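You operate a simulated robot arm through the tools that you are given. There is no shell and no other tool. Be economical: measure what you need, move in short steps, check, and stop when the job is done.

You run a simulated two-armed robot. Do the job below in one go: nothing can be reset, and whatever is moved stays where it is left.

## Task
Air the room: heating to 0, slide the plant aside and open the small window.
Fine: slide the plant along the sill, clear of the window; turn the handle and leave it turned; open it at least half way.
Where things are to end (x, y in the base frame): succulent within 0.09 m of [0.94, -1.48].

It is judged by the outcome, as a careful person would: the job done as asked, and still so three seconds after it is handed in. It fails if anything else is knocked over, pushed out of place, dropped, spilled or broken.

## Robot
Two 7-joint arms with fingered hands on one trunk, on a base that drives. Base frame: it is fixed to the floor where the robot stands at the start and does not move with it; the origin is under the middle of the robot, x ahead of it, y to its left, z up. Readings come in m, degrees, newtons and seconds.
The left shoulder is at the start at [0.07, 0.153, 1.312], the right one opposite. With the tool pointing down near the work surface each hand reaches from about 0.1 to 0.86 m from the robot's upright axis, wherever it stands, measured 20 degrees to its own side. Places, roughly: heating knob [0.6, 0, 1.3]; small window [1.4, -1.1, 1.5]; succulent [1.25, -1, 1]; thermostat [0.6, 0.1, 1.3]; window handle [1.1, -1.3, 1.4]. Payload 3.9 kg a hand.
The tool frame of a hand sits at the grasp point between the pads (the TCP): z along the fingers, y along the line on which they close. The tips reach 0.03 m beyond it. The gripper opens to 0.104 m. The gripper's body begins 0.035 m behind the TCP. The gripper is a hand of 4 fingers: y runs from the thumb to the fingers, the wrist lies at [-0.017, -0.104, -0.178] in the tool frame, and closing takes about 1.5 s.
Orientation is told as [roll, pitch, yaw] about the base's x, y, z axes, in that order, counted from this pose: with the fingers straight down and the wrist toward the robot, the tool's x, y and z point along [0, 1, 0], [1, 0, 0] and [0, 0, -1] of the base frame.

## Interface
- The arms move only by the tool step_arm. It takes "left_moves", "right_moves" or both (then of equal length, played together; a hand with none holds still); each is a list of rows, each a list of 6 numbers: the shift along the base's x, y, z in units of 40 mm (1.0 is 40 mm), then the turn, a rotation vector about the base's x, y, z in units of 5 degrees (1.0 is 5 degrees). In form: [[x, y, z, rx, ry, rz], ...]. A call has 1 to 20 rows; each row shifts and turns the commanded pose from where the row before left it. "left_claw" and "right_claw" are, for a hand that has rows, the finger opening in m, from 0 to 0.104, set as the call begins (left out, the last holds). A call with a number of a shift or a turn outside -1 to 1 is refused whole. A row lasts 0.2 s, in which the tool goes at most 0.05 m and 8.6 degrees; a call with a longer step from one row to the next is refused whole, and so is a gripper value outside its range. Where a pose cannot be reached the arm comes as near as it can. A force on the tool above 60 N (or 10 N above the force at the start of the call, whichever is more), or a blocked arm, ends the call early, and 0.2 s more pass. The fingers move at their own pace (about 0.072 m/s each) and stop on an object; they squeeze with about 29 N. The grip force told is the motor's: it shows also when the fingers shut on nothing. Time passes only in rows, and 0.2 s behind the last, so rows that do not move let the fingers close. It gives the time, the measured TCP pose, the force on the tool (base axes), the opening and the grip force at its end, in the units of the frame above (readings bear some noise), with the torque about the TCP (base axes, N m) and any sound that the robot's microphone picked up.
- Cameras (640 x 400 px; columns grow to the right, rows downward): "scene" is now at [0.1226, -0.0188, 1.5337]; the picture's right is [-0.31, -0.95, 0.00], its down [-0.51, 0.17, -0.84] and it looks along [0.80, -0.26, -0.54] (base axes); focal length 214 px, centre (320, 200). "left" rides on the left gripper at [-0.066, -0.09, -0.126] in its tool frame; the picture's right is [-0.78, -0.30, 0.56], its down [0.57, -0.70, 0.43] and it looks along [0.26, 0.65, 0.71] (tool axes); focal length 275 px, centre (320, 200). "right" rides on the right gripper at [0.066, -0.09, -0.126] in its tool frame; the picture's right is [-0.78, 0.30, -0.56], its down [-0.57, -0.70, 0.42] and it looks along [-0.26, 0.65, 0.71] (tool axes); focal length 275 px, centre (320, 200). There is no depth. A picture from a camera that has moved, and an enlarged one, comes with that camera's place and axes in the base frame and with its lens. The place of the scene camera against the robot may be out by one fixed shift of up to 0.025 m in any direction.
- capture(camera): a new picture of that camera. It takes no simulated time.
- slide_trunk(by): slides the trunk up (or, below 0, down) by that many m; the arms and the scene camera ride with it, the base frame stays. It gives what a move gives, with no picture.
- roll_base(legs): drives the robot by 1 to 6 legs, each [ahead, turn to the left] in m and degrees, along the robot's own axes; the way and the turn of a leg run together, so that a leg with both is an arc; at most 1.5 m and 180 degrees a leg. The arms and the cameras ride along, it lands a little off, and it stops where it bumps. It gives what a move gives.
- curl_fingers(index, middle, ring, thumb_bend, thumb_turn, hand): sets how far each is bent, from 0 (flat) to 1 (curled in); at 0.3 the hand is open as for a grip, at 0.7 the pads meet at the TCP. One left out holds its place. A second passes; each finger stops where it meets its share of the squeeze, and holds until it gets a number again. A gripper value or a shape takes the hand back. It gives what a move gives, with no picture; readings hold the bend of each and the force on the fingers (four entries, about 0 where the hand has none), thumb and palm. thumb_turn goes from beside the hand (0) to across from the fingers (1), as for a grip.
- grasp_type(shape, hand): the hand has 4 fingers and takes this shape, open, in about a second: jaw (thumb against the fingers, like two jaws); tri (thumb and two fingers); tip (a fingertip pinch); poke (one finger out to press); point (the index stretched); flat (the hand flat); cup (the hand cupped); fist (a fist). The gripper value then closes the fingers along that shape, each until it touches; the sizes above hold for jaw. It gives what a move gives, with no picture.
- pan_tilt(pan, tilt): turns the head with the scene camera to pan (to the left, within 86 degrees either way) and tilt (down, from -29 to 69), counted from straight ahead of the robot. It gives what a move gives.
- enlarge(camera, box): a new picture of the part [left, top, right, bottom] of that camera's present view, enlarged. It takes no simulated time.
- close_job(): hands the job in; it is judged then, once.

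Go step by step. Nothing tells you exact positions but the pictures and the camera data: compare them with the known pose of the tool, close in by small moves and look again before you grip or let go. The budget is 120 turns and 108 pictures, counting those below and the enlarged ones. Unless the task says otherwise, let go and move clear before handing in, and close with one line.

The tools are called after "Call:" as a command line: name --argument value ..., lists and objects as JSON in quotes. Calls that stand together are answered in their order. step_arm: Moves the arms, as the interface text tells. Its arguments: {"type":"object","properties":{"left_moves":{"type":"array","items":{"type":"array","items":{"type":"number"}}},"left_claw":{"type":"number"},"right_moves":{"type":"array","items":{"type":"array","items":{"type":"number"}}},"right_claw":{"type":"number"}},"required":[]} The other tools are called the same way: slide_trunk (by) slides the trunk up or down; grasp_type (shape, hand) gives the hand a shape; curl_fingers (index, middle, ring, thumb_bend, thumb_turn, hand) moves the fingers one by one; roll_base (legs) drives the base; pan_tilt (pan, tilt) turns the head that bears the scene camera; capture (camera) takes a picture; enlarge (camera, box) takes an enlarged picture of a part of a camera's view; close_job () hands the job in.

At the start:

```text
time_s: 0.0
left_tcp_pos: [0.3374, 0.1369, 0.9659]
left_orientation: [2.4, 4.2, -0.8]
left_ft_force: [-0.2, -0.3, 0.3]
left_ft_torque: [0.0, 0.0, -0.02]
left_gripper_width: 0.1039
left_grasp_force: 0.1
left_shape: jaw
left_bend: [0.3, 0.3, 0.3, 0.3, 0.97]
left_finger forces: [0.0, 0.1, 0.1, 0.1, 0.1, 0.0]
right_tcp_pos: [0.4908, -0.2688, 1.4975]
right_orientation: [-0.1, -0.1, 0.0]
right_ft_force: [0.6, 0.5, -0.6]
right_ft_torque: [-0.04, -0.03, 0.02]
right_gripper_width: 0.1035
right_grasp_force: 0.0
right_shape: jaw
right_bend: [0.3, 0.3, 0.3, 0.3, 0.97]
right_finger forces: [0.0, 0.0, 0.1, 0.0, 0.0, 0.0]
trunk travel left (down, up): [-0.764, 0.176]
robot x, y, heading: [-0.0035, 0.003, -0.2]
head pan, tilt: [-18.1, 32.7]
```

scene: 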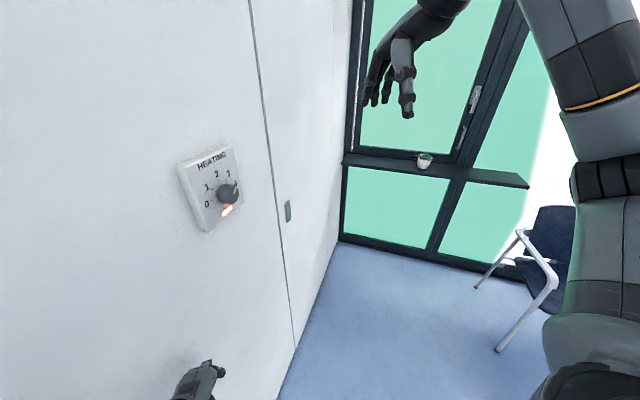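
right: 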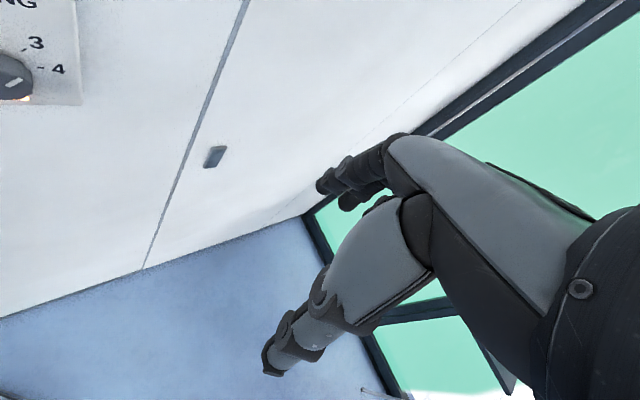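
left: 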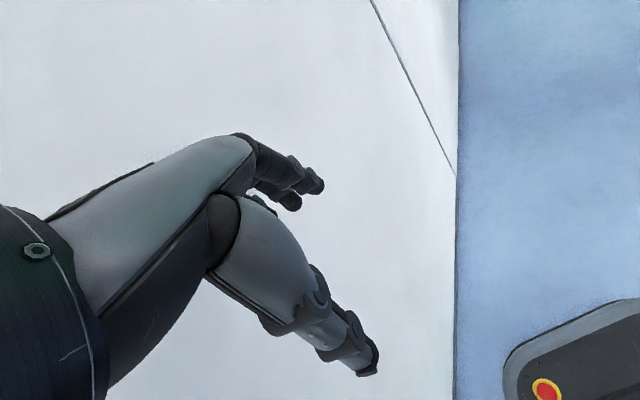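

I see the heating dial on the wall ahead (knob currently about 4), and the window with the plant on the sill further right. I take a closer look at both first.

Call:
enlarge --camera "scene" --box '[160, 130, 320, 240]'

Call:
enlarge --camera "scene" --box '[330, 0, 550, 200]'

```text
3.64 times, centred on (240, 185) of scene
camera zoom: at [0.1226, -0.0188, 1.5337], right [-0.31, -0.95, 0.0], down [-0.51, 0.17, -0.84], along [0.8, -0.26, -0.54], focal length 780 px, centre (611, 254)
```

zoom: 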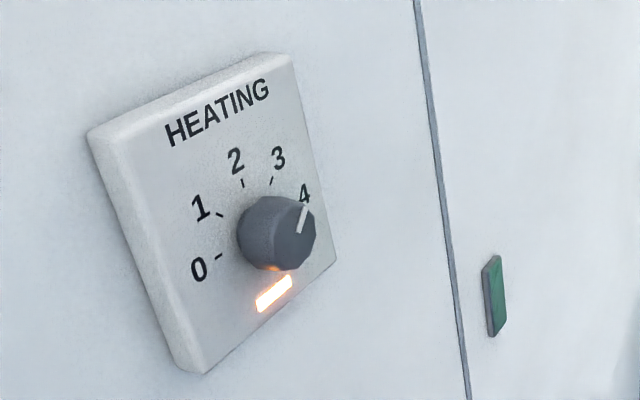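

```text
2.00 times, centred on (440, 100) of scene
camera zoom: at [0.1226, -0.0188, 1.5337], right [-0.31, -0.95, 0.0], down [-0.51, 0.17, -0.84], along [0.8, -0.26, -0.54], focal length 429 px, centre (80, 400)
```

zoom: 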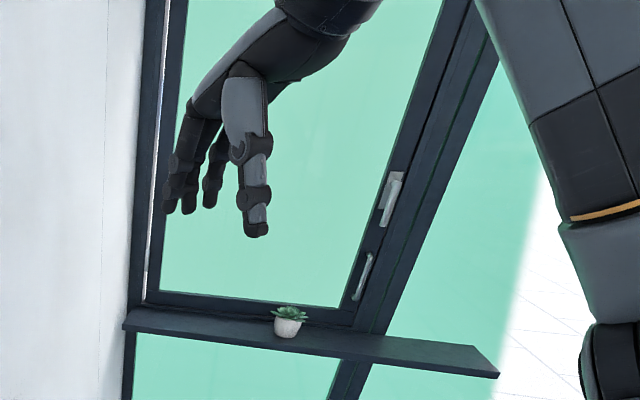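

The heating wall is slanted (it faces me from about 54° left) and the window wall is about 35° to the right. Before backing up for arm room I check both sides.

Call:
pan_tilt --pan 86 --tilt 35

Call:
capture --camera "scene"

Call:
pan_tilt --pan -86 --tilt 35

Call:
capture --camera "scene"

```text
time_s: 1.8
left_tcp_pos: [0.3364, 0.1371, 0.9663]
left_orientation: [2.4, 4.3, -0.7]
left_ft_force: [-0.1, 0.1, -0.3]
left_ft_torque: [0.01, -0.01, -0.02]
left_gripper_width: 0.1037
left_grasp_force: 0.1
left_shape: jaw
left_bend: [0.3, 0.3, 0.3, 0.3, 0.97]
left_finger forces: [0.1, 0.1, 0.0, 0.0, 0.0, 0.1]
right_tcp_pos: [0.4905, -0.2692, 1.4966]
right_orientation: [0.0, -0.1, 0.0]
right_ft_force: [1.0, -1.1, -0.8]
right_ft_torque: [0.0, 0.02, 0.02]
right_gripper_width: 0.1036
right_grasp_force: 0.0
right_shape: jaw
right_bend: [0.3, 0.3, 0.3, 0.3, 0.97]
right_finger forces: [0.0, 0.1, 0.0, 0.0, 0.0, 0.1]
trunk travel left (down, up): [-0.764, 0.176]
robot x, y, heading: [0.0002, 0.0018, -0.2]
head pan, tilt: [85.9, 35.0]
```

```text
102 pictures are left
camera scene: at [0.044, 0.0968, 1.5303], right [1.0, -0.07, 0.0], down [-0.04, -0.57, -0.82], along [0.06, 0.82, -0.57], focal length 214 px, centre (320, 200)
```

scene: 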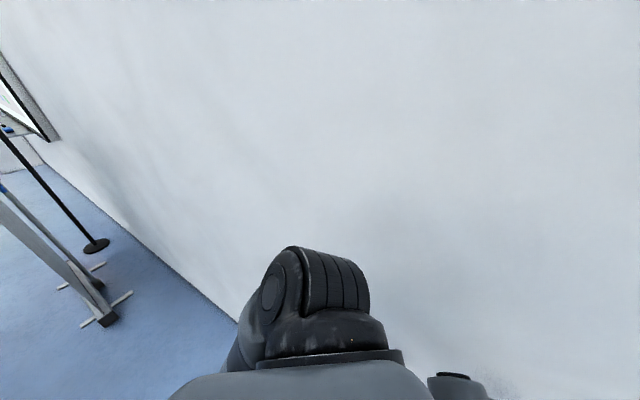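

```text
time_s: 4.4
left_tcp_pos: [0.3365, 0.1368, 0.9668]
left_orientation: [2.4, 4.2, -0.7]
left_ft_force: [-0.5, 0.4, -0.2]
left_ft_torque: [-0.02, 0.0, 0.0]
left_gripper_width: 0.1036
left_grasp_force: 0.2
left_shape: jaw
left_bend: [0.3, 0.3, 0.3, 0.3, 0.97]
left_finger forces: [0.0, 0.0, 0.0, 0.0, 0.0, 0.0]
right_tcp_pos: [0.4911, -0.2695, 1.4972]
right_orientation: [0.0, -0.1, 0.0]
right_ft_force: [-0.2, -0.8, -0.3]
right_ft_torque: [-0.02, -0.01, -0.01]
right_gripper_width: 0.1036
right_grasp_force: 0.0
right_shape: jaw
right_bend: [0.3, 0.3, 0.3, 0.3, 0.97]
right_finger forces: [0.1, 0.0, 0.0, 0.1, 0.0, 0.0]
trunk travel left (down, up): [-0.764, 0.176]
robot x, y, heading: [0.0017, -0.0005, -0.1]
head pan, tilt: [-85.9, 35.0]
```

```text
101 pictures are left
camera scene: at [0.044, -0.0789, 1.5302], right [-1.0, -0.07, 0.0], down [-0.04, 0.57, -0.82], along [0.06, -0.82, -0.57], focal length 214 px, centre (320, 200)
```

scene: 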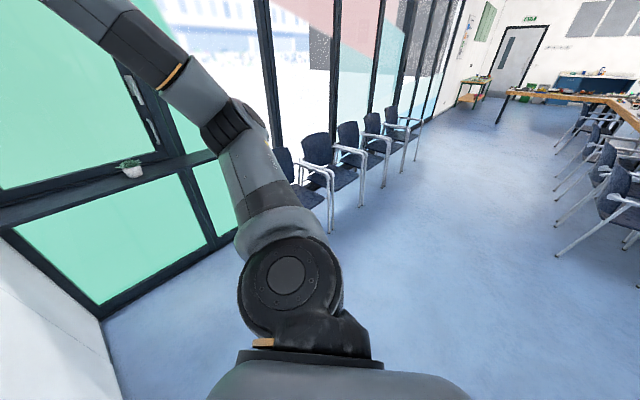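

Nothing is close behind me. I back up a little and turn toward the heating wall, then look at the dial again.

Call:
roll_base --legs '[[-0.22, 0], [0, 25]]'

Call:
pan_tilt --pan -15 --tilt 15

Call:
capture --camera "scene"

```text
time_s: 7.4
left_tcp_pos: [0.0208, 0.2665, 0.9664]
left_orientation: [2.3, 4.2, 24.3]
left_ft_force: [0.3, 0.2, -0.1]
left_ft_torque: [-0.04, 0.01, 0.01]
left_gripper_width: 0.1035
left_grasp_force: 0.0
left_shape: jaw
left_bend: [0.3, 0.3, 0.3, 0.3, 0.97]
left_finger forces: [0.0, 0.1, 0.1, 0.0, 0.0, 0.0]
right_tcp_pos: [0.3305, -0.0366, 1.497]
right_orientation: [0.1, 0.0, 25.2]
right_ft_force: [-0.2, 0.3, 1.1]
right_ft_torque: [0.0, 0.01, -0.01]
right_gripper_width: 0.1036
right_grasp_force: 0.1
right_shape: jaw
right_bend: [0.3, 0.3, 0.3, 0.3, 0.97]
right_finger forces: [0.0, 0.0, 0.0, 0.1, 0.0, 0.0]
trunk travel left (down, up): [-0.764, 0.176]
robot x, y, heading: [-0.2282, 0.0008, 25.0]
head pan, tilt: [-85.9, 35.0]
```

```text
time_s: 8.8
left_tcp_pos: [0.019, 0.2653, 0.9666]
left_orientation: [2.4, 4.2, 24.4]
left_ft_force: [-1.4, 0.4, -0.2]
left_ft_torque: [-0.02, 0.01, -0.01]
left_gripper_width: 0.1041
left_grasp_force: 0.1
left_shape: jaw
left_bend: [0.3, 0.3, 0.3, 0.3, 0.97]
left_finger forces: [0.1, 0.1, 0.0, 0.0, 0.0, 0.1]
right_tcp_pos: [0.3308, -0.0355, 1.4975]
right_orientation: [0.0, 0.1, 25.1]
right_ft_force: [-0.2, 0.1, -0.8]
right_ft_torque: [0.03, -0.01, 0.0]
right_gripper_width: 0.1036
right_grasp_force: 0.0
right_shape: jaw
right_bend: [0.3, 0.3, 0.3, 0.3, 0.97]
right_finger forces: [0.0, 0.0, 0.0, 0.0, 0.0, 0.1]
trunk travel left (down, up): [-0.764, 0.176]
robot x, y, heading: [-0.2296, 0.0001, 24.9]
head pan, tilt: [-15.0, 15.0]
```

```text
100 pictures are left
camera scene: at [-0.103, 0.0463, 1.5622], right [0.17, -0.98, 0.0], down [-0.26, -0.05, -0.97], along [0.95, 0.17, -0.26], focal length 214 px, centre (320, 200)
```

scene: 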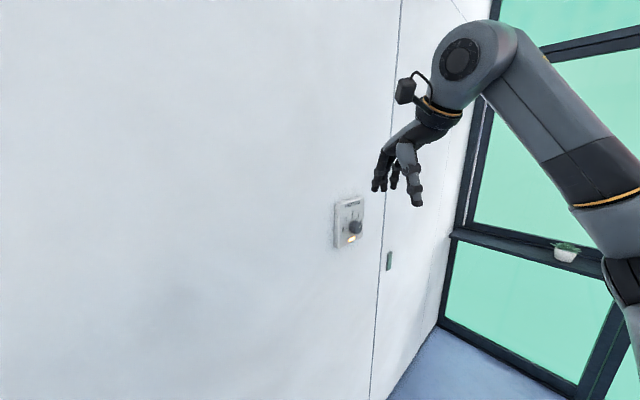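

The knob triangulates to about [0.57, 0.05, 1.29]. I bring the right hand in front of it with fingers toward the wall.

Call:
step_arm --right_moves '[[0, 0, 0, 0, 0, 0.97], [0, 0, 0, 0, 0, 0.97], [0, 0, 0, 0, 0, 0.97], [0, 0, 0, 0, 0, 0.97], [0, 0, 0, 0, 0, 0.97], [0, 0, 0, 0, 0, 0.97]]'

Call:
step_arm --right_moves '[[0.25, -0.067, -0.333, 0.972, -0.708, 0], [0.25, -0.067, -0.333, 0.972, -0.708, 0], [0.25, -0.067, -0.333, 0.972, -0.708, 0], [0.25, -0.067, -0.333, 0.972, -0.708, 0], [0.25, -0.067, -0.333, 0.972, -0.708, 0], [0.25, -0.067, -0.333, 0.972, -0.708, 0], [0.25, -0.067, -0.333, 0.972, -0.708, 0], [0.25, -0.067, -0.333, 0.972, -0.708, 0], [0.25, -0.067, -0.333, 0.972, -0.708, 0], [0.25, -0.067, -0.333, 0.972, -0.708, 0], [0.25, -0.067, -0.333, 0.972, -0.708, 0], [0.25, -0.067, -0.333, 0.972, -0.708, 0], [0.25, -0.067, -0.333, 0.972, -0.708, 0], [0.25, -0.067, -0.333, 0.972, -0.708, 0], [0.25, -0.067, -0.333, 0.972, -0.708, 0]]'

Call:
capture --camera "scene"

Call:
capture --camera "right"

```text
time_s: 10.2
left_tcp_pos: [0.0211, 0.2651, 0.9664]
left_orientation: [2.4, 4.2, 24.3]
left_ft_force: [-0.1, 0.7, 0.3]
left_ft_torque: [0.01, 0.0, -0.04]
left_gripper_width: 0.1036
left_grasp_force: 0.1
left_shape: jaw
left_bend: [0.3, 0.3, 0.3, 0.3, 0.97]
left_finger forces: [0.0, 0.0, 0.0, 0.0, 0.1, 0.0]
right_tcp_pos: [0.3307, -0.0356, 1.4965]
right_orientation: [0.0, 0.0, 44.6]
right_ft_force: [-0.4, -0.7, -0.6]
right_ft_torque: [0.02, 0.02, 0.01]
right_gripper_width: 0.1037
right_grasp_force: 0.0
right_shape: jaw
right_bend: [0.3, 0.3, 0.3, 0.3, 0.97]
right_finger forces: [0.1, 0.0, 0.1, 0.0, 0.0, 0.1]
right hand out of reach, approached as far as the arm can: row 5, 6
trunk travel left (down, up): [-0.764, 0.176]
robot x, y, heading: [-0.2229, -0.0021, 25.1]
head pan, tilt: [-15.0, 15.0]
```

```text
time_s: 13.4
left_tcp_pos: [0.0224, 0.2662, 0.9649]
left_orientation: [2.4, 4.3, 24.3]
left_ft_force: [0.9, 0.8, 0.1]
left_ft_torque: [-0.01, 0.03, 0.01]
left_gripper_width: 0.1039
left_grasp_force: 0.0
left_shape: jaw
left_bend: [0.3, 0.3, 0.3, 0.3, 0.97]
left_finger forces: [0.0, 0.1, 0.1, 0.0, 0.0, 0.1]
right_tcp_pos: [0.441, 0.0208, 1.2958]
right_orientation: [37.8, -70.3, 14.9]
right_ft_force: [0.0, -0.1, 0.3]
right_ft_torque: [0.01, -0.04, 0.0]
right_gripper_width: 0.1038
right_grasp_force: 0.1
right_shape: jaw
right_bend: [0.3, 0.3, 0.3, 0.3, 0.97]
right_finger forces: [0.0, 0.0, 0.0, 0.0, 0.0, 0.0]
right hand out of reach, approached as far as the arm can: row 3, 4, 5, 6, 7, 8, 9, 10
trunk travel left (down, up): [-0.764, 0.176]
robot x, y, heading: [-0.2272, 0.0023, 25.3]
head pan, tilt: [-15.0, 15.0]
```

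```text
99 pictures are left
camera scene: at [-0.1006, 0.0456, 1.5621], right [0.18, -0.98, 0.0], down [-0.26, -0.04, -0.97], along [0.95, 0.17, -0.26], focal length 214 px, centre (320, 200)
```

scene: 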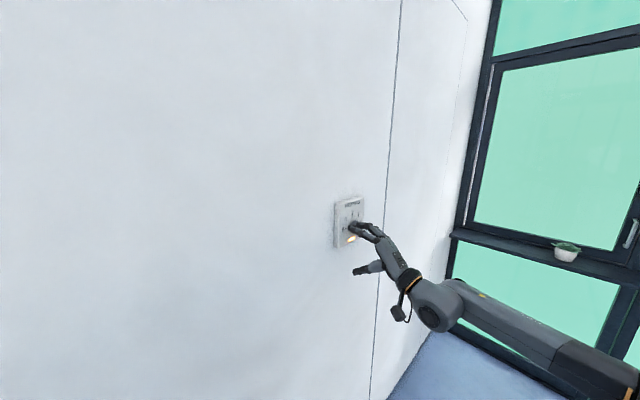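

```text
98 pictures are left
camera right: at [0.2891, -0.0446, 1.2581], right [0.38, -0.89, 0.27], down [0.44, -0.08, -0.89], along [0.81, 0.46, 0.36], focal length 275 px, centre (320, 200)
```

right: 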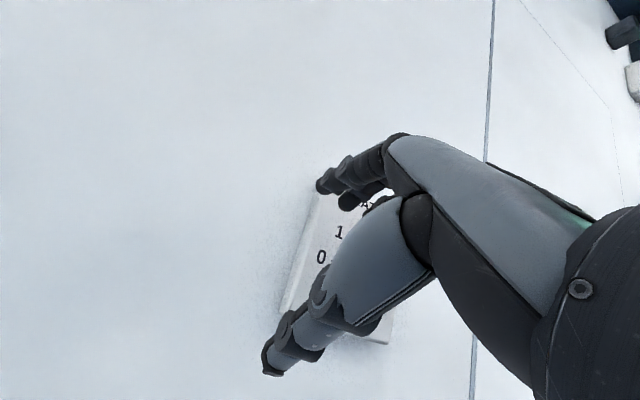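

The hand is pointing at the wall but left of the knob and tipped down by about 15°. I back off slightly, move right and level it.

Call:
step_arm --right_moves '[[-0.4, -0.6, 0, 0, 0, 0], [-0.4, -0.6, 0, 0, 0, 0], [0.5, -0.35, 0, 0, 0, 0], [0.5, -0.35, 0, 0, 0, 0], [0.5, -0.35, 0, 0.8, -0.6, 0], [0.3, -0.2, 0, 0.8, -0.6, 0], [0, 0, 0, 0.8, -0.6, 0], [0, 0, 0, 0, 0, 0]]'

Call:
capture --camera "scene"

Call:
capture --camera "right"

```text
time_s: 15.2
left_tcp_pos: [0.0209, 0.2654, 0.9662]
left_orientation: [2.4, 4.2, 24.4]
left_ft_force: [0.3, 0.2, -0.3]
left_ft_torque: [0.01, 0.0, 0.04]
left_gripper_width: 0.1037
left_grasp_force: 0.1
left_shape: jaw
left_bend: [0.3, 0.3, 0.3, 0.3, 0.97]
left_finger forces: [0.1, 0.1, 0.0, 0.0, 0.1, 0.0]
right_tcp_pos: [0.4773, -0.0758, 1.2968]
right_orientation: [87.8, -78.0, -33.2]
right_ft_force: [0.3, -0.3, 0.2]
right_ft_torque: [0.03, 0.01, -0.02]
right_gripper_width: 0.1036
right_grasp_force: 0.0
right_shape: jaw
right_bend: [0.3, 0.3, 0.3, 0.3, 0.97]
right_finger forces: [0.0, 0.0, 0.0, 0.1, 0.0, 0.0]
trunk travel left (down, up): [-0.764, 0.176]
robot x, y, heading: [-0.2261, 0.0003, 25.3]
head pan, tilt: [-15.0, 15.0]
```

```text
97 pictures are left
camera scene: at [-0.1032, 0.046, 1.5623], right [0.18, -0.98, 0.0], down [-0.25, -0.05, -0.97], along [0.95, 0.17, -0.26], focal length 214 px, centre (320, 200)
```

scene: 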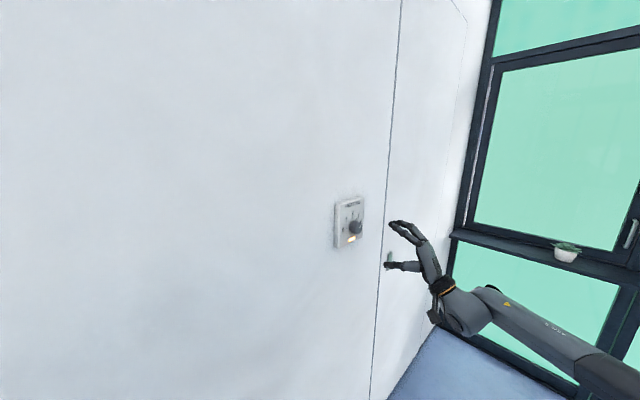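

```text
96 pictures are left
camera right: at [0.3358, -0.1313, 1.222], right [0.35, -0.93, 0.13], down [0.58, 0.1, -0.81], along [0.74, 0.36, 0.57], focal length 275 px, centre (320, 200)
```

right: 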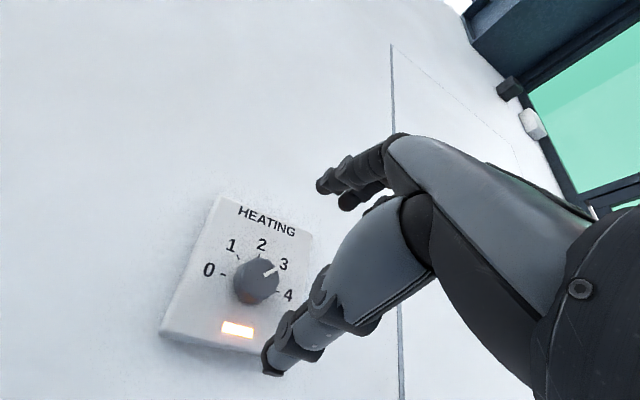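

From the hand camera the pointer is at 3, so about 135° counter-clockwise is needed to 0; the knob front is near u=0.438, z=1.305. I pre-roll the hand clockwise in free space before gripping.

Call:
step_arm --right_moves '[[0, 0, 0, 0.708, 0.972, 0], [0, 0, 0, 0.708, 0.972, 0], [0, 0, 0, 0.708, 0.972, 0], [0, 0, 0, 0.708, 0.972, 0], [0, 0, 0, 0.708, 0.972, 0], [0, 0, 0, 0.708, 0.972, 0], [0, 0, 0, 0.708, 0.972, 0], [0, 0, 0, 0.708, 0.972, 0], [0, 0, 0, 0.708, 0.972, 0], [0, 0, 0, 0.708, 0.972, 0], [0, 0, 0, 0.708, 0.972, 0], [0, 0, 0, 0, 0, 0]]'

Call:
capture --camera "scene"

Call:
capture --camera "right"

```text
time_s: 17.8
left_tcp_pos: [0.0202, 0.2655, 0.9664]
left_orientation: [2.4, 4.2, 24.3]
left_ft_force: [-0.4, 0.3, -0.1]
left_ft_torque: [-0.01, -0.02, -0.01]
left_gripper_width: 0.1039
left_grasp_force: 0.0
left_shape: jaw
left_bend: [0.3, 0.3, 0.3, 0.3, 0.97]
left_finger forces: [0.1, 0.1, 0.0, 0.0, 0.1, 0.0]
right_tcp_pos: [0.4786, -0.0754, 1.2941]
right_orientation: [90.4, -11.8, -35.3]
right_ft_force: [-0.6, 0.9, 0.2]
right_ft_torque: [0.0, 0.0, -0.01]
right_gripper_width: 0.1037
right_grasp_force: 0.1
right_shape: jaw
right_bend: [0.3, 0.3, 0.3, 0.3, 0.97]
right_finger forces: [0.0, 0.0, 0.0, 0.0, 0.1, 0.0]
trunk travel left (down, up): [-0.764, 0.176]
robot x, y, heading: [-0.2309, 0.0001, 25.1]
head pan, tilt: [-15.0, 15.0]
```

```text
95 pictures are left
camera scene: at [-0.1029, 0.0458, 1.5622], right [0.18, -0.98, 0.0], down [-0.26, -0.04, -0.97], along [0.95, 0.17, -0.26], focal length 214 px, centre (320, 200)
```

scene: 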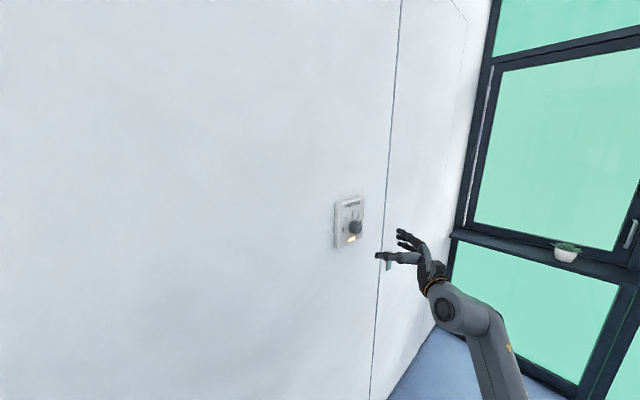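

```text
94 pictures are left
camera right: at [0.3222, -0.1197, 1.3404], right [0.05, -0.71, -0.7], down [-0.22, 0.68, -0.7], along [0.98, 0.18, -0.12], focal length 275 px, centre (320, 200)
```

right: 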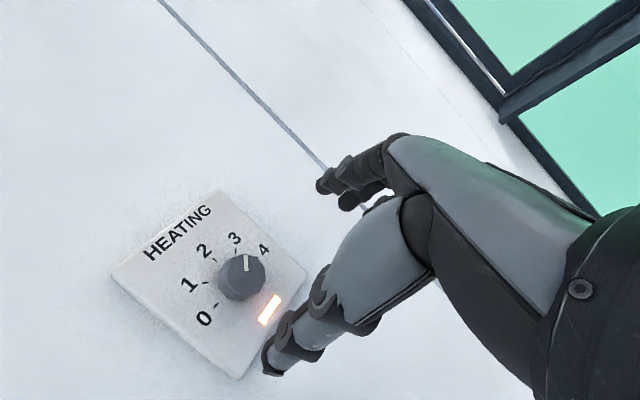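

The hand rolled fine. Triangulation puts the knob front at n≈0.374, z≈1.308; I advance so the fingertips come around it.

Call:
step_arm --right_moves '[[0.4, 0.454, 0.07, 0, 0, 0], [0.4, 0.454, 0.07, 0, 0, 0], [0.4, 0.454, 0.07, 0, 0, 0], [0.4, 0.454, 0.07, 0, 0, 0], [0.4, 0.454, 0.07, 0, 0, 0], [0, 0, 0, 0, 0, 0]]'

Call:
capture --camera "right"

Call:
enlarge --camera "scene" --box '[300, 160, 460, 300]'

```text
time_s: 19.2
left_tcp_pos: [0.0195, 0.2647, 0.9673]
left_orientation: [2.4, 4.2, 24.3]
left_ft_force: [0.3, -0.4, -0.1]
left_ft_torque: [0.02, -0.03, -0.01]
left_gripper_width: 0.1037
left_grasp_force: 0.1
left_shape: jaw
left_bend: [0.3, 0.3, 0.3, 0.3, 0.97]
left_finger forces: [0.1, 0.1, 0.0, 0.0, 0.1, 0.1]
right_tcp_pos: [0.5582, 0.0147, 1.3102]
right_orientation: [90.3, -11.9, -35.4]
right_ft_force: [-0.2, 0.2, 1.2]
right_ft_torque: [-0.01, 0.02, 0.0]
right_gripper_width: 0.1041
right_grasp_force: 0.0
right_shape: jaw
right_bend: [0.3, 0.3, 0.3, 0.3, 0.97]
right_finger forces: [0.0, 0.0, 0.0, 0.0, 0.1, 0.1]
trunk travel left (down, up): [-0.764, 0.176]
robot x, y, heading: [-0.2311, 0.0006, 25.2]
head pan, tilt: [-15.0, 15.0]
```

```text
93 pictures are left
camera right: at [0.4017, -0.0289, 1.3552], right [0.05, -0.71, -0.7], down [-0.22, 0.68, -0.7], along [0.98, 0.18, -0.12], focal length 275 px, centre (320, 200)
```

right: 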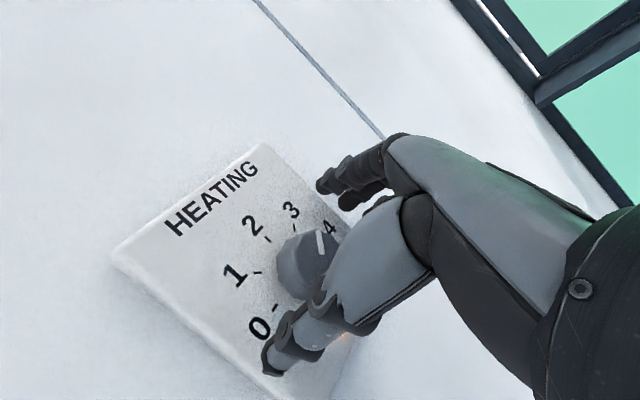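

```text
2.86 times, centred on (380, 230) of scene
camera zoom: at [-0.1034, 0.0457, 1.5623], right [0.18, -0.98, 0.0], down [-0.25, -0.04, -0.97], along [0.95, 0.17, -0.26], focal length 613 px, centre (149, 114)
```

zoom: 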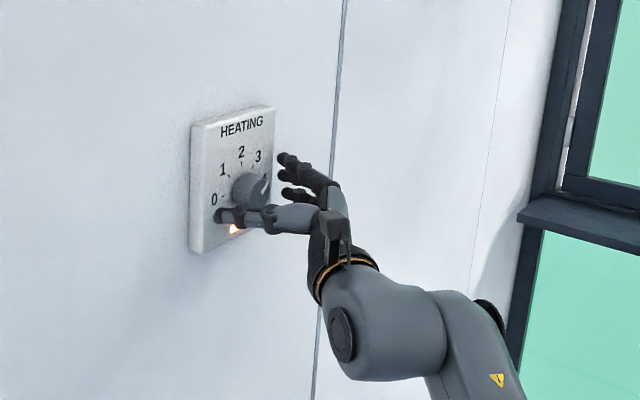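

The knob lies centred between thumb and fingers. I advance 2 cm more watching the force, then close.

Call:
step_arm --right_moves '[[0.1, 0.135, -0.02, 0, 0, 0], [0.1, 0.135, -0.02, 0, 0, 0], [0.1, 0.135, -0.02, 0, 0, 0], [0, 0, 0, 0, 0, 0]]'

Call:
step_arm --right_moves '[[0, 0, 0, 0, 0, 0], [0, 0, 0, 0, 0, 0], [0, 0, 0, 0, 0, 0], [0, 0, 0, 0, 0, 0], [0, 0, 0, 0, 0, 0], [0, 0, 0, 0, 0, 0], [0, 0, 0, 0, 0, 0], [0, 0, 0, 0, 0, 0]]' --right_claw 0.0

Call:
capture --camera "right"

Call:
enlarge --camera "scene" --box '[300, 160, 460, 300]'

```text
time_s: 20.2
left_tcp_pos: [0.016, 0.261, 0.9677]
left_orientation: [2.5, 3.9, 24.3]
left_ft_force: [-0.4, 0.5, 0.3]
left_ft_torque: [0.01, -0.02, 0.01]
left_gripper_width: 0.1037
left_grasp_force: 0.1
left_shape: jaw
left_bend: [0.3, 0.3, 0.3, 0.3, 0.97]
left_finger forces: [0.0, 0.0, 0.0, 0.1, 0.0, 0.0]
right_tcp_pos: [0.5667, 0.0228, 1.3104]
right_orientation: [90.8, -11.9, -35.6]
right_ft_force: [-20.9, -20.8, -7.5]
right_ft_torque: [0.33, 0.15, -1.58]
right_gripper_width: 0.1027
right_grasp_force: 0.0
right_shape: jaw
right_bend: [0.3, 0.3, 0.3, 0.3, 0.97]
right_finger forces: [14.4, 13.6, 0.1, 0.0, 0.6, 0.0]
trunk travel left (down, up): [-0.764, 0.176]
robot x, y, heading: [-0.2275, -0.0043, 24.8]
head pan, tilt: [-15.0, 15.0]
```

```text
time_s: 22.0
left_tcp_pos: [0.0162, 0.2575, 0.9691]
left_orientation: [2.8, 3.8, 24.3]
left_ft_force: [0.0, -0.5, 0.0]
left_ft_torque: [0.0, 0.01, 0.04]
left_gripper_width: 0.1033
left_grasp_force: 0.0
left_shape: jaw
left_bend: [0.3, 0.3, 0.3, 0.3, 0.97]
left_finger forces: [0.0, 0.1, 0.1, 0.0, 0.0, 0.0]
right_tcp_pos: [0.5664, 0.0189, 1.311]
right_orientation: [91.0, -11.7, -35.7]
right_ft_force: [-17.7, -35.2, -3.9]
right_ft_torque: [0.21, 0.11, 0.28]
right_gripper_width: 0.0928
right_grasp_force: 29.0
right_shape: jaw
right_bend: [0.37, 0.32, 0.33, 0.39, 0.99]
right_finger forces: [16.4, 10.7, 0.0, 0.1, 27.1, 0.0]
trunk travel left (down, up): [-0.764, 0.176]
robot x, y, heading: [-0.2305, 0.0001, 24.4]
head pan, tilt: [-15.0, 15.0]
```

```text
91 pictures are left
camera right: at [0.4094, -0.0252, 1.3557], right [0.05, -0.7, -0.71], down [-0.21, 0.69, -0.7], along [0.98, 0.18, -0.11], focal length 275 px, centre (320, 200)
```

right: 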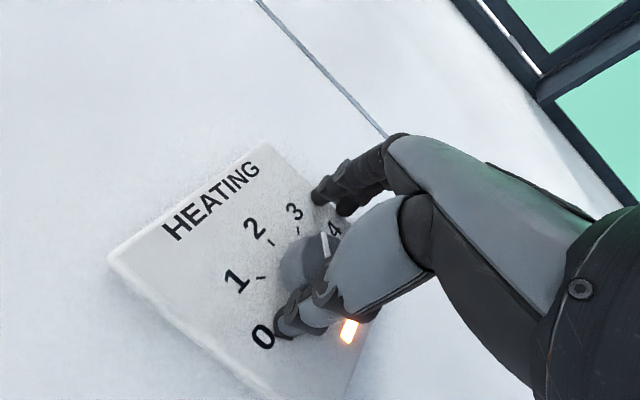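

```text
2.86 times, centred on (380, 230) of scene
camera zoom: at [-0.1085, 0.0311, 1.5631], right [0.16, -0.99, -0.01], down [-0.25, -0.03, -0.97], along [0.95, 0.16, -0.25], focal length 613 px, centre (149, 114)
```

zoom: 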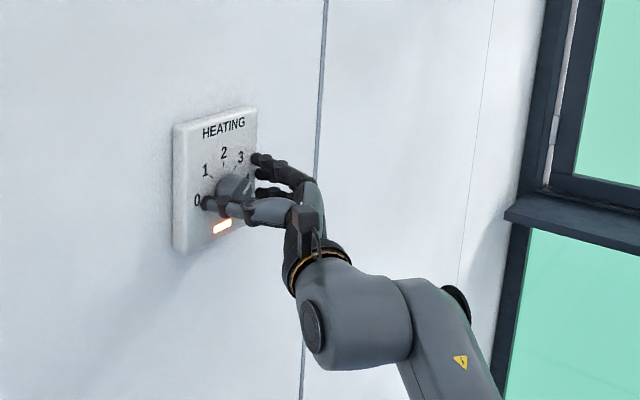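

The fingertips met the plate (35 N) before the knob. I open, back off about 1.5 cm and close again.

Call:
step_arm --right_moves '[[-0.1, -0.135, 0, 0, 0, 0], [-0.1, -0.135, 0, 0, 0, 0], [-0.02, -0.02, 0, 0, 0, 0], [0, 0, 0, 0, 0, 0], [0, 0, 0, 0, 0, 0]]' --right_claw 0.104

Call:
step_arm --right_moves '[[0, 0, 0, 0, 0, 0], [0, 0, 0, 0, 0, 0], [0, 0, 0, 0, 0, 0], [0, 0, 0, 0, 0, 0], [0, 0, 0, 0, 0, 0], [0, 0, 0, 0, 0, 0], [0, 0, 0, 0, 0, 0], [0, 0, 0, 0, 0, 0]]' --right_claw 0.0

Call:
capture --camera "right"

Call:
enlarge --camera "scene" --box '[300, 160, 460, 300]'

```text
time_s: 23.2
left_tcp_pos: [0.021, 0.2659, 0.9671]
left_orientation: [2.3, 4.2, 24.2]
left_ft_force: [0.2, -1.3, -0.2]
left_ft_torque: [-0.02, 0.0, 0.02]
left_gripper_width: 0.1039
left_grasp_force: 0.1
left_shape: jaw
left_bend: [0.3, 0.3, 0.3, 0.3, 0.97]
left_finger forces: [0.1, 0.0, 0.0, 0.1, 0.0, 0.0]
right_tcp_pos: [0.562, 0.0185, 1.3071]
right_orientation: [90.3, -11.8, -35.4]
right_ft_force: [0.0, -0.7, 0.9]
right_ft_torque: [-0.02, 0.0, -0.02]
right_gripper_width: 0.1037
right_grasp_force: 0.0
right_shape: jaw
right_bend: [0.3, 0.3, 0.3, 0.3, 0.97]
right_finger forces: [0.0, 0.1, 0.1, 0.0, 0.0, 0.0]
trunk travel left (down, up): [-0.764, 0.176]
robot x, y, heading: [-0.2283, -0.0008, 25.5]
head pan, tilt: [-15.0, 15.0]
```

```text
time_s: 25.0
left_tcp_pos: [0.0186, 0.2666, 0.9662]
left_orientation: [2.3, 4.1, 24.3]
left_ft_force: [0.3, 0.0, 0.1]
left_ft_torque: [0.02, 0.01, 0.01]
left_gripper_width: 0.1039
left_grasp_force: 0.0
left_shape: jaw
left_bend: [0.3, 0.3, 0.3, 0.3, 0.97]
left_finger forces: [0.1, 0.0, 0.0, 0.0, 0.0, 0.1]
right_tcp_pos: [0.5594, 0.0201, 1.3087]
right_orientation: [90.4, -12.0, -35.5]
right_ft_force: [-8.0, 2.4, 0.2]
right_ft_torque: [0.13, -0.09, -0.14]
right_gripper_width: 0.0323
right_grasp_force: 29.2
right_shape: jaw
right_bend: [0.71, 0.49, 0.57, 0.71, 1.0]
right_finger forces: [25.2, 0.0, 0.0, 0.1, 29.9, 0.0]
trunk travel left (down, up): [-0.764, 0.176]
robot x, y, heading: [-0.231, 0.0017, 25.2]
head pan, tilt: [-15.0, 15.0]
```

```text
89 pictures are left
camera right: at [0.4026, -0.0238, 1.3542], right [0.05, -0.71, -0.7], down [-0.21, 0.68, -0.7], along [0.98, 0.19, -0.12], focal length 275 px, centre (320, 200)
```

right: 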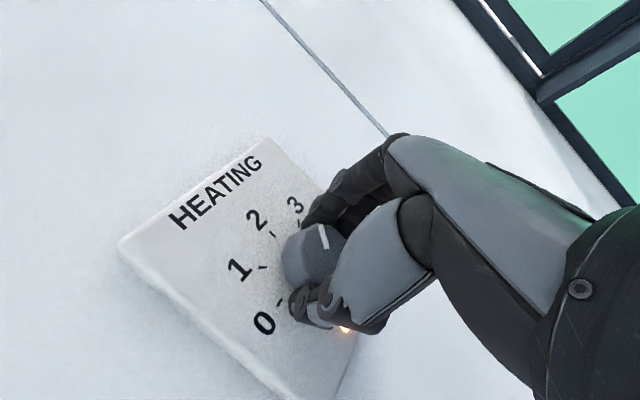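

```text
2.86 times, centred on (380, 230) of scene
camera zoom: at [-0.106, 0.0468, 1.5625], right [0.18, -0.98, 0.0], down [-0.25, -0.05, -0.97], along [0.95, 0.17, -0.26], focal length 613 px, centre (149, 114)
```

zoom: 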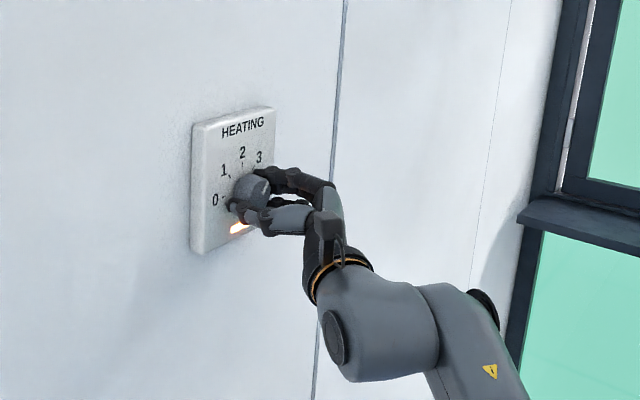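

Index finger and thumb now hold the knob with 25–30 N. I turn a first 30° counter-clockwise and look.

Call:
step_arm --right_moves '[[0, 0, 0, -0.708, -0.972, 0], [0, 0, 0, -0.708, -0.972, 0], [0, 0, 0, -0.708, -0.972, 0], [0, 0, 0, -0.708, -0.972, 0], [0, 0, 0, -0.708, -0.972, 0], [0, 0, 0, 0, 0, 0]]'

Call:
capture --camera "right"

```text
time_s: 26.4
left_tcp_pos: [0.0183, 0.2661, 0.967]
left_orientation: [2.3, 4.1, 24.3]
left_ft_force: [0.9, 0.0, 0.6]
left_ft_torque: [-0.03, 0.01, 0.0]
left_gripper_width: 0.1038
left_grasp_force: 0.2
left_shape: jaw
left_bend: [0.3, 0.3, 0.3, 0.3, 0.97]
left_finger forces: [0.0, 0.0, 0.1, 0.1, 0.0, 0.1]
right_tcp_pos: [0.5576, 0.021, 1.3092]
right_orientation: [90.1, -42.1, -35.2]
right_ft_force: [-7.6, 3.3, 1.7]
right_ft_torque: [0.25, -0.15, 0.02]
right_gripper_width: 0.0312
right_grasp_force: 29.4
right_shape: jaw
right_bend: [0.71, 0.49, 0.57, 0.71, 1.0]
right_finger forces: [26.3, 0.1, 0.0, 0.0, 28.2, 0.0]
trunk travel left (down, up): [-0.764, 0.176]
robot x, y, heading: [-0.2271, -0.0011, 24.9]
head pan, tilt: [-15.0, 15.0]
```

```text
87 pictures are left
camera right: at [0.3944, -0.0181, 1.2981], right [0.28, -0.88, -0.38], down [0.13, 0.42, -0.9], along [0.95, 0.2, 0.24], focal length 275 px, centre (320, 200)
```

right: 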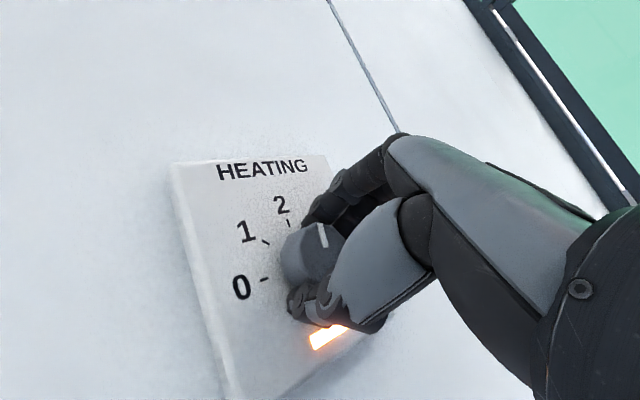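

The knob turns with the hand. I carry on another 60°.

Call:
step_arm --right_moves '[[0, 0, 0, -0.708, -0.972, 0], [0, 0, 0, -0.708, -0.972, 0], [0, 0, 0, -0.708, -0.972, 0], [0, 0, 0, -0.708, -0.972, 0], [0, 0, 0, -0.708, -0.972, 0], [0, 0, 0, -0.708, -0.972, 0], [0, 0, 0, -0.708, -0.972, 0], [0, 0, 0, -0.708, -0.972, 0], [0, 0, 0, -0.708, -0.972, 0], [0, 0, 0, -0.708, -0.972, 0], [0, 0, 0, 0, 0, 0]]'

Call:
capture --camera "right"

```text
time_s: 28.8
left_tcp_pos: [0.0179, 0.2662, 0.9663]
left_orientation: [2.3, 4.2, 24.3]
left_ft_force: [-0.3, 0.7, 0.7]
left_ft_torque: [0.0, 0.03, 0.0]
left_gripper_width: 0.104
left_grasp_force: 0.1
left_shape: jaw
left_bend: [0.3, 0.3, 0.3, 0.3, 0.97]
left_finger forces: [0.0, 0.1, 0.0, 0.1, 0.0, 0.1]
right_tcp_pos: [0.5581, 0.0202, 1.3099]
right_orientation: [-86.7, -77.6, 141.1]
right_ft_force: [-14.3, 2.9, -5.3]
right_ft_torque: [0.08, -0.05, 0.46]
right_gripper_width: 0.0305
right_grasp_force: 29.0
right_shape: jaw
right_bend: [0.52, 0.49, 0.57, 0.72, 1.0]
right_finger forces: [29.2, 0.0, 0.1, 0.0, 28.8, 0.1]
trunk travel left (down, up): [-0.764, 0.176]
robot x, y, heading: [-0.227, -0.0012, 25.0]
head pan, tilt: [-15.0, 15.0]
```

```text
86 pictures are left
camera right: at [0.4466, -0.0562, 1.2091], right [0.24, -0.85, 0.46], down [0.82, -0.07, -0.57], along [0.52, 0.52, 0.68], focal length 275 px, centre (320, 200)
```

right: 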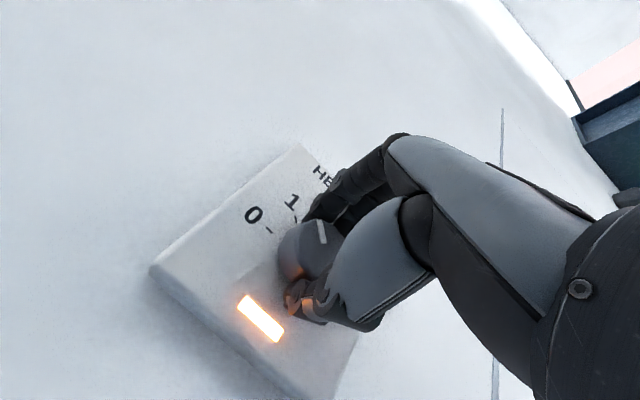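

About 90° done (pointer near 1). I turn the remaining 45°.

Call:
step_arm --right_moves '[[0, 0, 0, -0.708, -0.972, 0], [0, 0, 0, -0.708, -0.972, 0], [0, 0, 0, -0.708, -0.972, 0], [0, 0, 0, -0.708, -0.972, 0], [0, 0, 0, -0.708, -0.972, 0], [0, 0, 0, -0.708, -0.972, 0], [0, 0, 0, -0.708, -0.972, 0], [0, 0, 0, -0.354, -0.486, 0], [0, 0, 0, 0, 0, 0]]'

Call:
capture --camera "right"

Call:
enlarge --camera "scene" --box '[300, 160, 460, 300]'

```text
time_s: 30.8
left_tcp_pos: [0.0187, 0.2652, 0.967]
left_orientation: [2.3, 4.1, 24.1]
left_ft_force: [-0.5, -0.1, -0.6]
left_ft_torque: [-0.01, 0.0, 0.02]
left_gripper_width: 0.1038
left_grasp_force: 0.0
left_shape: jaw
left_bend: [0.3, 0.3, 0.3, 0.3, 0.97]
left_finger forces: [0.0, 0.0, 0.0, 0.0, 0.0, 0.0]
right_tcp_pos: [0.5584, 0.02, 1.309]
right_orientation: [-89.1, -32.7, 143.2]
right_ft_force: [-10.9, 0.0, -6.2]
right_ft_torque: [0.02, 0.07, 0.55]
right_gripper_width: 0.0294
right_grasp_force: 28.8
right_shape: jaw
right_bend: [0.5, 0.48, 0.57, 0.73, 1.0]
right_finger forces: [30.6, 1.5, 0.0, 0.1, 26.1, 0.0]
trunk travel left (down, up): [-0.764, 0.176]
robot x, y, heading: [-0.2305, 0.0009, 24.9]
head pan, tilt: [-15.0, 15.0]
```

```text
85 pictures are left
camera right: at [0.5151, -0.1062, 1.2066], right [-0.19, -0.54, 0.82], down [0.98, -0.19, 0.1], along [0.1, 0.82, 0.56], focal length 275 px, centre (320, 200)
```

right: 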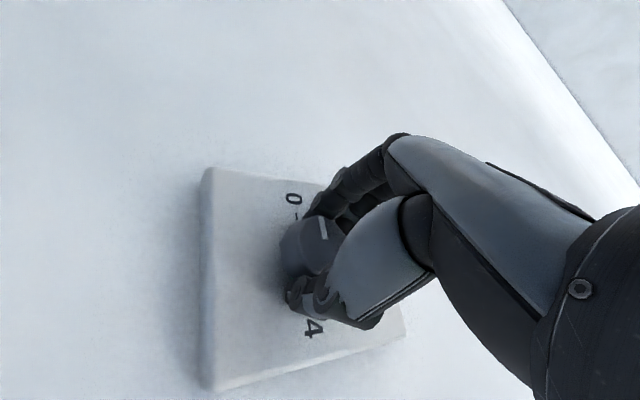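

```text
2.86 times, centred on (380, 230) of scene
camera zoom: at [-0.1054, 0.0463, 1.5625], right [0.18, -0.98, 0.0], down [-0.25, -0.05, -0.97], along [0.95, 0.17, -0.26], focal length 613 px, centre (149, 114)
```

zoom: 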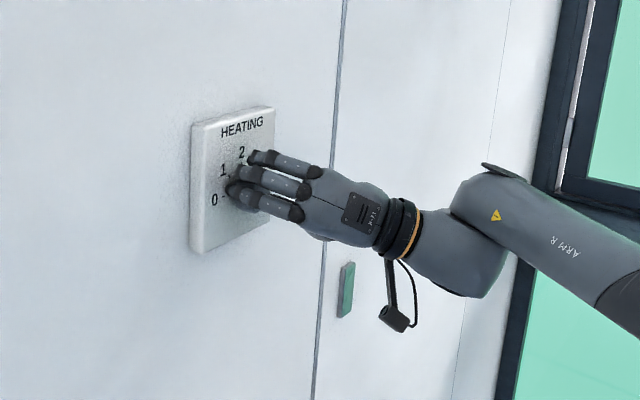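

The heating lamp went out and the pointer looks at 0. I let go, back straight off and verify.

Call:
step_arm --right_moves '[[0, 0, 0, 0, 0, 0], [0, 0, 0, 0, 0, 0], [0, 0, 0, 0, 0, 0], [0, 0, 0, 0, 0, 0], [0, 0, 0, 0, 0, 0], [0, 0, 0, 0, 0, 0], [-0.3, -0.4, 0, 0, 0, 0], [-0.6, -0.8, 0, 0, 0, 0], [-0.6, -0.8, 0, 0, 0, 0], [-0.6, -0.8, 0, 0, 0, 0], [-0.6, -0.8, 0, 0, 0, 0]]' --right_claw 0.104

Call:
enlarge --camera "scene" --box '[300, 160, 460, 300]'

Call:
capture --camera "right"

```text
time_s: 33.2
left_tcp_pos: [0.0192, 0.2634, 0.9664]
left_orientation: [2.4, 4.1, 24.1]
left_ft_force: [-0.5, 0.0, -0.5]
left_ft_torque: [0.01, -0.02, -0.01]
left_gripper_width: 0.1039
left_grasp_force: 0.1
left_shape: jaw
left_bend: [0.3, 0.3, 0.3, 0.3, 0.97]
left_finger forces: [0.1, 0.0, 0.0, 0.0, 0.0, 0.1]
right_tcp_pos: [0.4482, -0.126, 1.3096]
right_orientation: [-89.2, -32.8, 143.2]
right_ft_force: [-0.6, -0.2, 0.4]
right_ft_torque: [-0.02, -0.03, -0.01]
right_gripper_width: 0.104
right_grasp_force: 0.0
right_shape: jaw
right_bend: [0.3, 0.3, 0.3, 0.3, 0.97]
right_finger forces: [0.0, 0.0, 0.0, 0.1, 0.1, 0.1]
trunk travel left (down, up): [-0.764, 0.176]
robot x, y, heading: [-0.2275, 0.0035, 25.1]
head pan, tilt: [-15.0, 15.0]
```

```text
2.86 times, centred on (380, 230) of scene
camera zoom: at [-0.1052, 0.0443, 1.5625], right [0.17, -0.98, 0.0], down [-0.25, -0.04, -0.97], along [0.95, 0.17, -0.26], focal length 613 px, centre (149, 114)
```

zoom: 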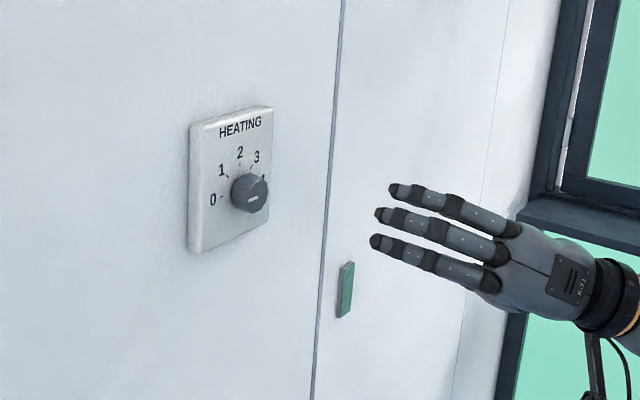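

```text
82 pictures are left
camera right: at [0.4042, -0.2514, 1.2076], right [-0.19, -0.54, 0.82], down [0.98, -0.19, 0.1], along [0.1, 0.82, 0.57], focal length 275 px, centre (320, 200)
```

right: 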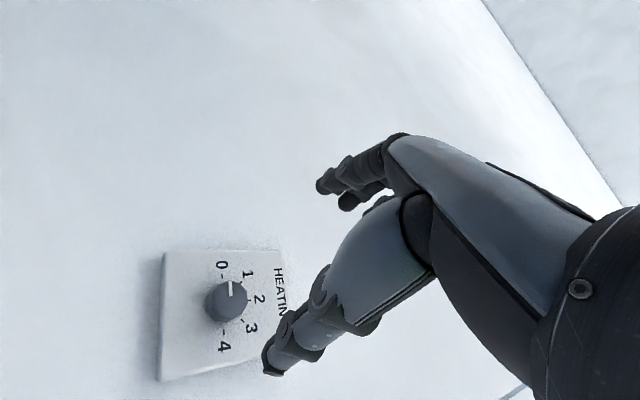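

The dial reads 0 with the lamp off. Next I turn to the window and drive part of the way there for a closer look.

Call:
roll_base --legs '[[0, -71], [0.7, 0], [0, 10]]'

Call:
pan_tilt --pan 0 --tilt 20

Call:
capture --camera "scene"

```text
time_s: 40.8
left_tcp_pos: [0.6149, -0.5709, 0.9679]
left_orientation: [2.4, 4.3, -35.6]
left_ft_force: [0.3, -0.2, -0.2]
left_ft_torque: [0.01, 0.01, -0.01]
left_gripper_width: 0.1037
left_grasp_force: 0.1
left_shape: jaw
left_bend: [0.3, 0.3, 0.3, 0.3, 0.97]
left_finger forces: [0.0, 0.0, 0.1, 0.0, 0.0, 0.0]
right_tcp_pos: [0.4953, -1.1376, 1.3087]
right_orientation: [-89.0, -32.9, 83.4]
right_ft_force: [0.1, -0.4, -0.5]
right_ft_torque: [-0.01, -0.03, 0.05]
right_gripper_width: 0.1038
right_grasp_force: 0.1
right_shape: jaw
right_bend: [0.3, 0.3, 0.3, 0.3, 0.97]
right_finger forces: [0.0, 0.0, 0.0, 0.1, 0.0, 0.0]
trunk travel left (down, up): [-0.764, 0.176]
robot x, y, heading: [0.2566, -0.4884, -35.0]
head pan, tilt: [-15.0, 15.0]
```

```text
time_s: 41.6
left_tcp_pos: [0.6153, -0.5712, 0.9663]
left_orientation: [2.4, 4.2, -35.7]
left_ft_force: [-0.1, 0.1, 0.1]
left_ft_torque: [0.01, 0.0, -0.02]
left_gripper_width: 0.1037
left_grasp_force: 0.1
left_shape: jaw
left_bend: [0.3, 0.3, 0.3, 0.3, 0.97]
left_finger forces: [0.0, 0.0, 0.0, 0.0, 0.0, 0.0]
right_tcp_pos: [0.4951, -1.1383, 1.3087]
right_orientation: [-89.0, -32.8, 83.4]
right_ft_force: [0.2, -0.2, 0.5]
right_ft_torque: [0.0, 0.03, -0.02]
right_gripper_width: 0.1039
right_grasp_force: 0.0
right_shape: jaw
right_bend: [0.3, 0.3, 0.3, 0.3, 0.97]
right_finger forces: [0.0, 0.0, 0.0, 0.1, 0.0, 0.0]
trunk travel left (down, up): [-0.764, 0.176]
robot x, y, heading: [0.2564, -0.4876, -35.1]
head pan, tilt: [0.0, 20.0]
```

```text
81 pictures are left
camera scene: at [0.3662, -0.5615, 1.5541], right [-0.57, -0.82, 0.0], down [-0.28, 0.19, -0.94], along [0.77, -0.54, -0.34], focal length 214 px, centre (320, 200)
```

scene: 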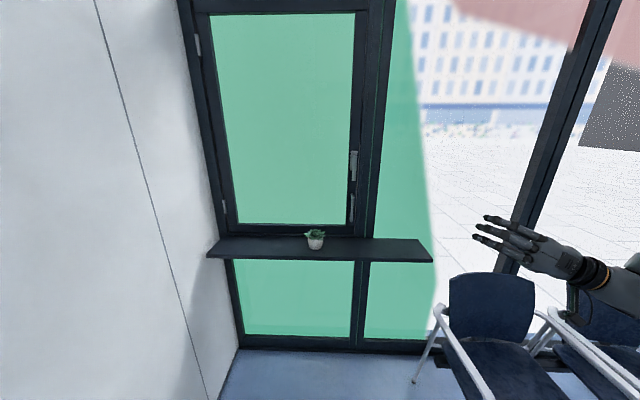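

I see the small window hinged on the left, handle at its right edge, plant on the sill, and a chair to the right below the sill's end. I enlarge the handle and sill.

Call:
enlarge --camera "scene" --box '[290, 120, 450, 270]'

```text
2.67 times, centred on (370, 195) of scene
camera zoom: at [0.3662, -0.5615, 1.5541], right [-0.57, -0.82, 0.0], down [-0.28, 0.19, -0.94], along [0.77, -0.54, -0.34], focal length 572 px, centre (187, 213)
```

zoom: 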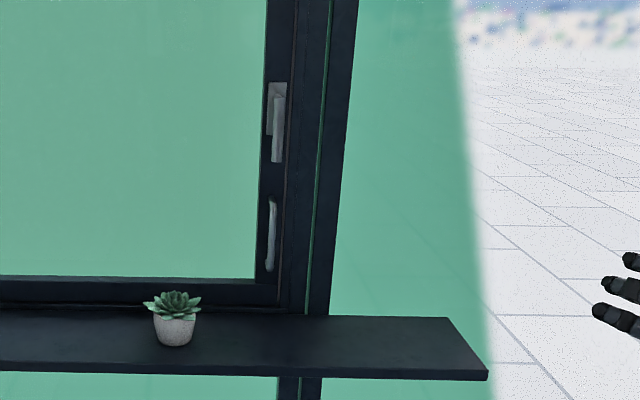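

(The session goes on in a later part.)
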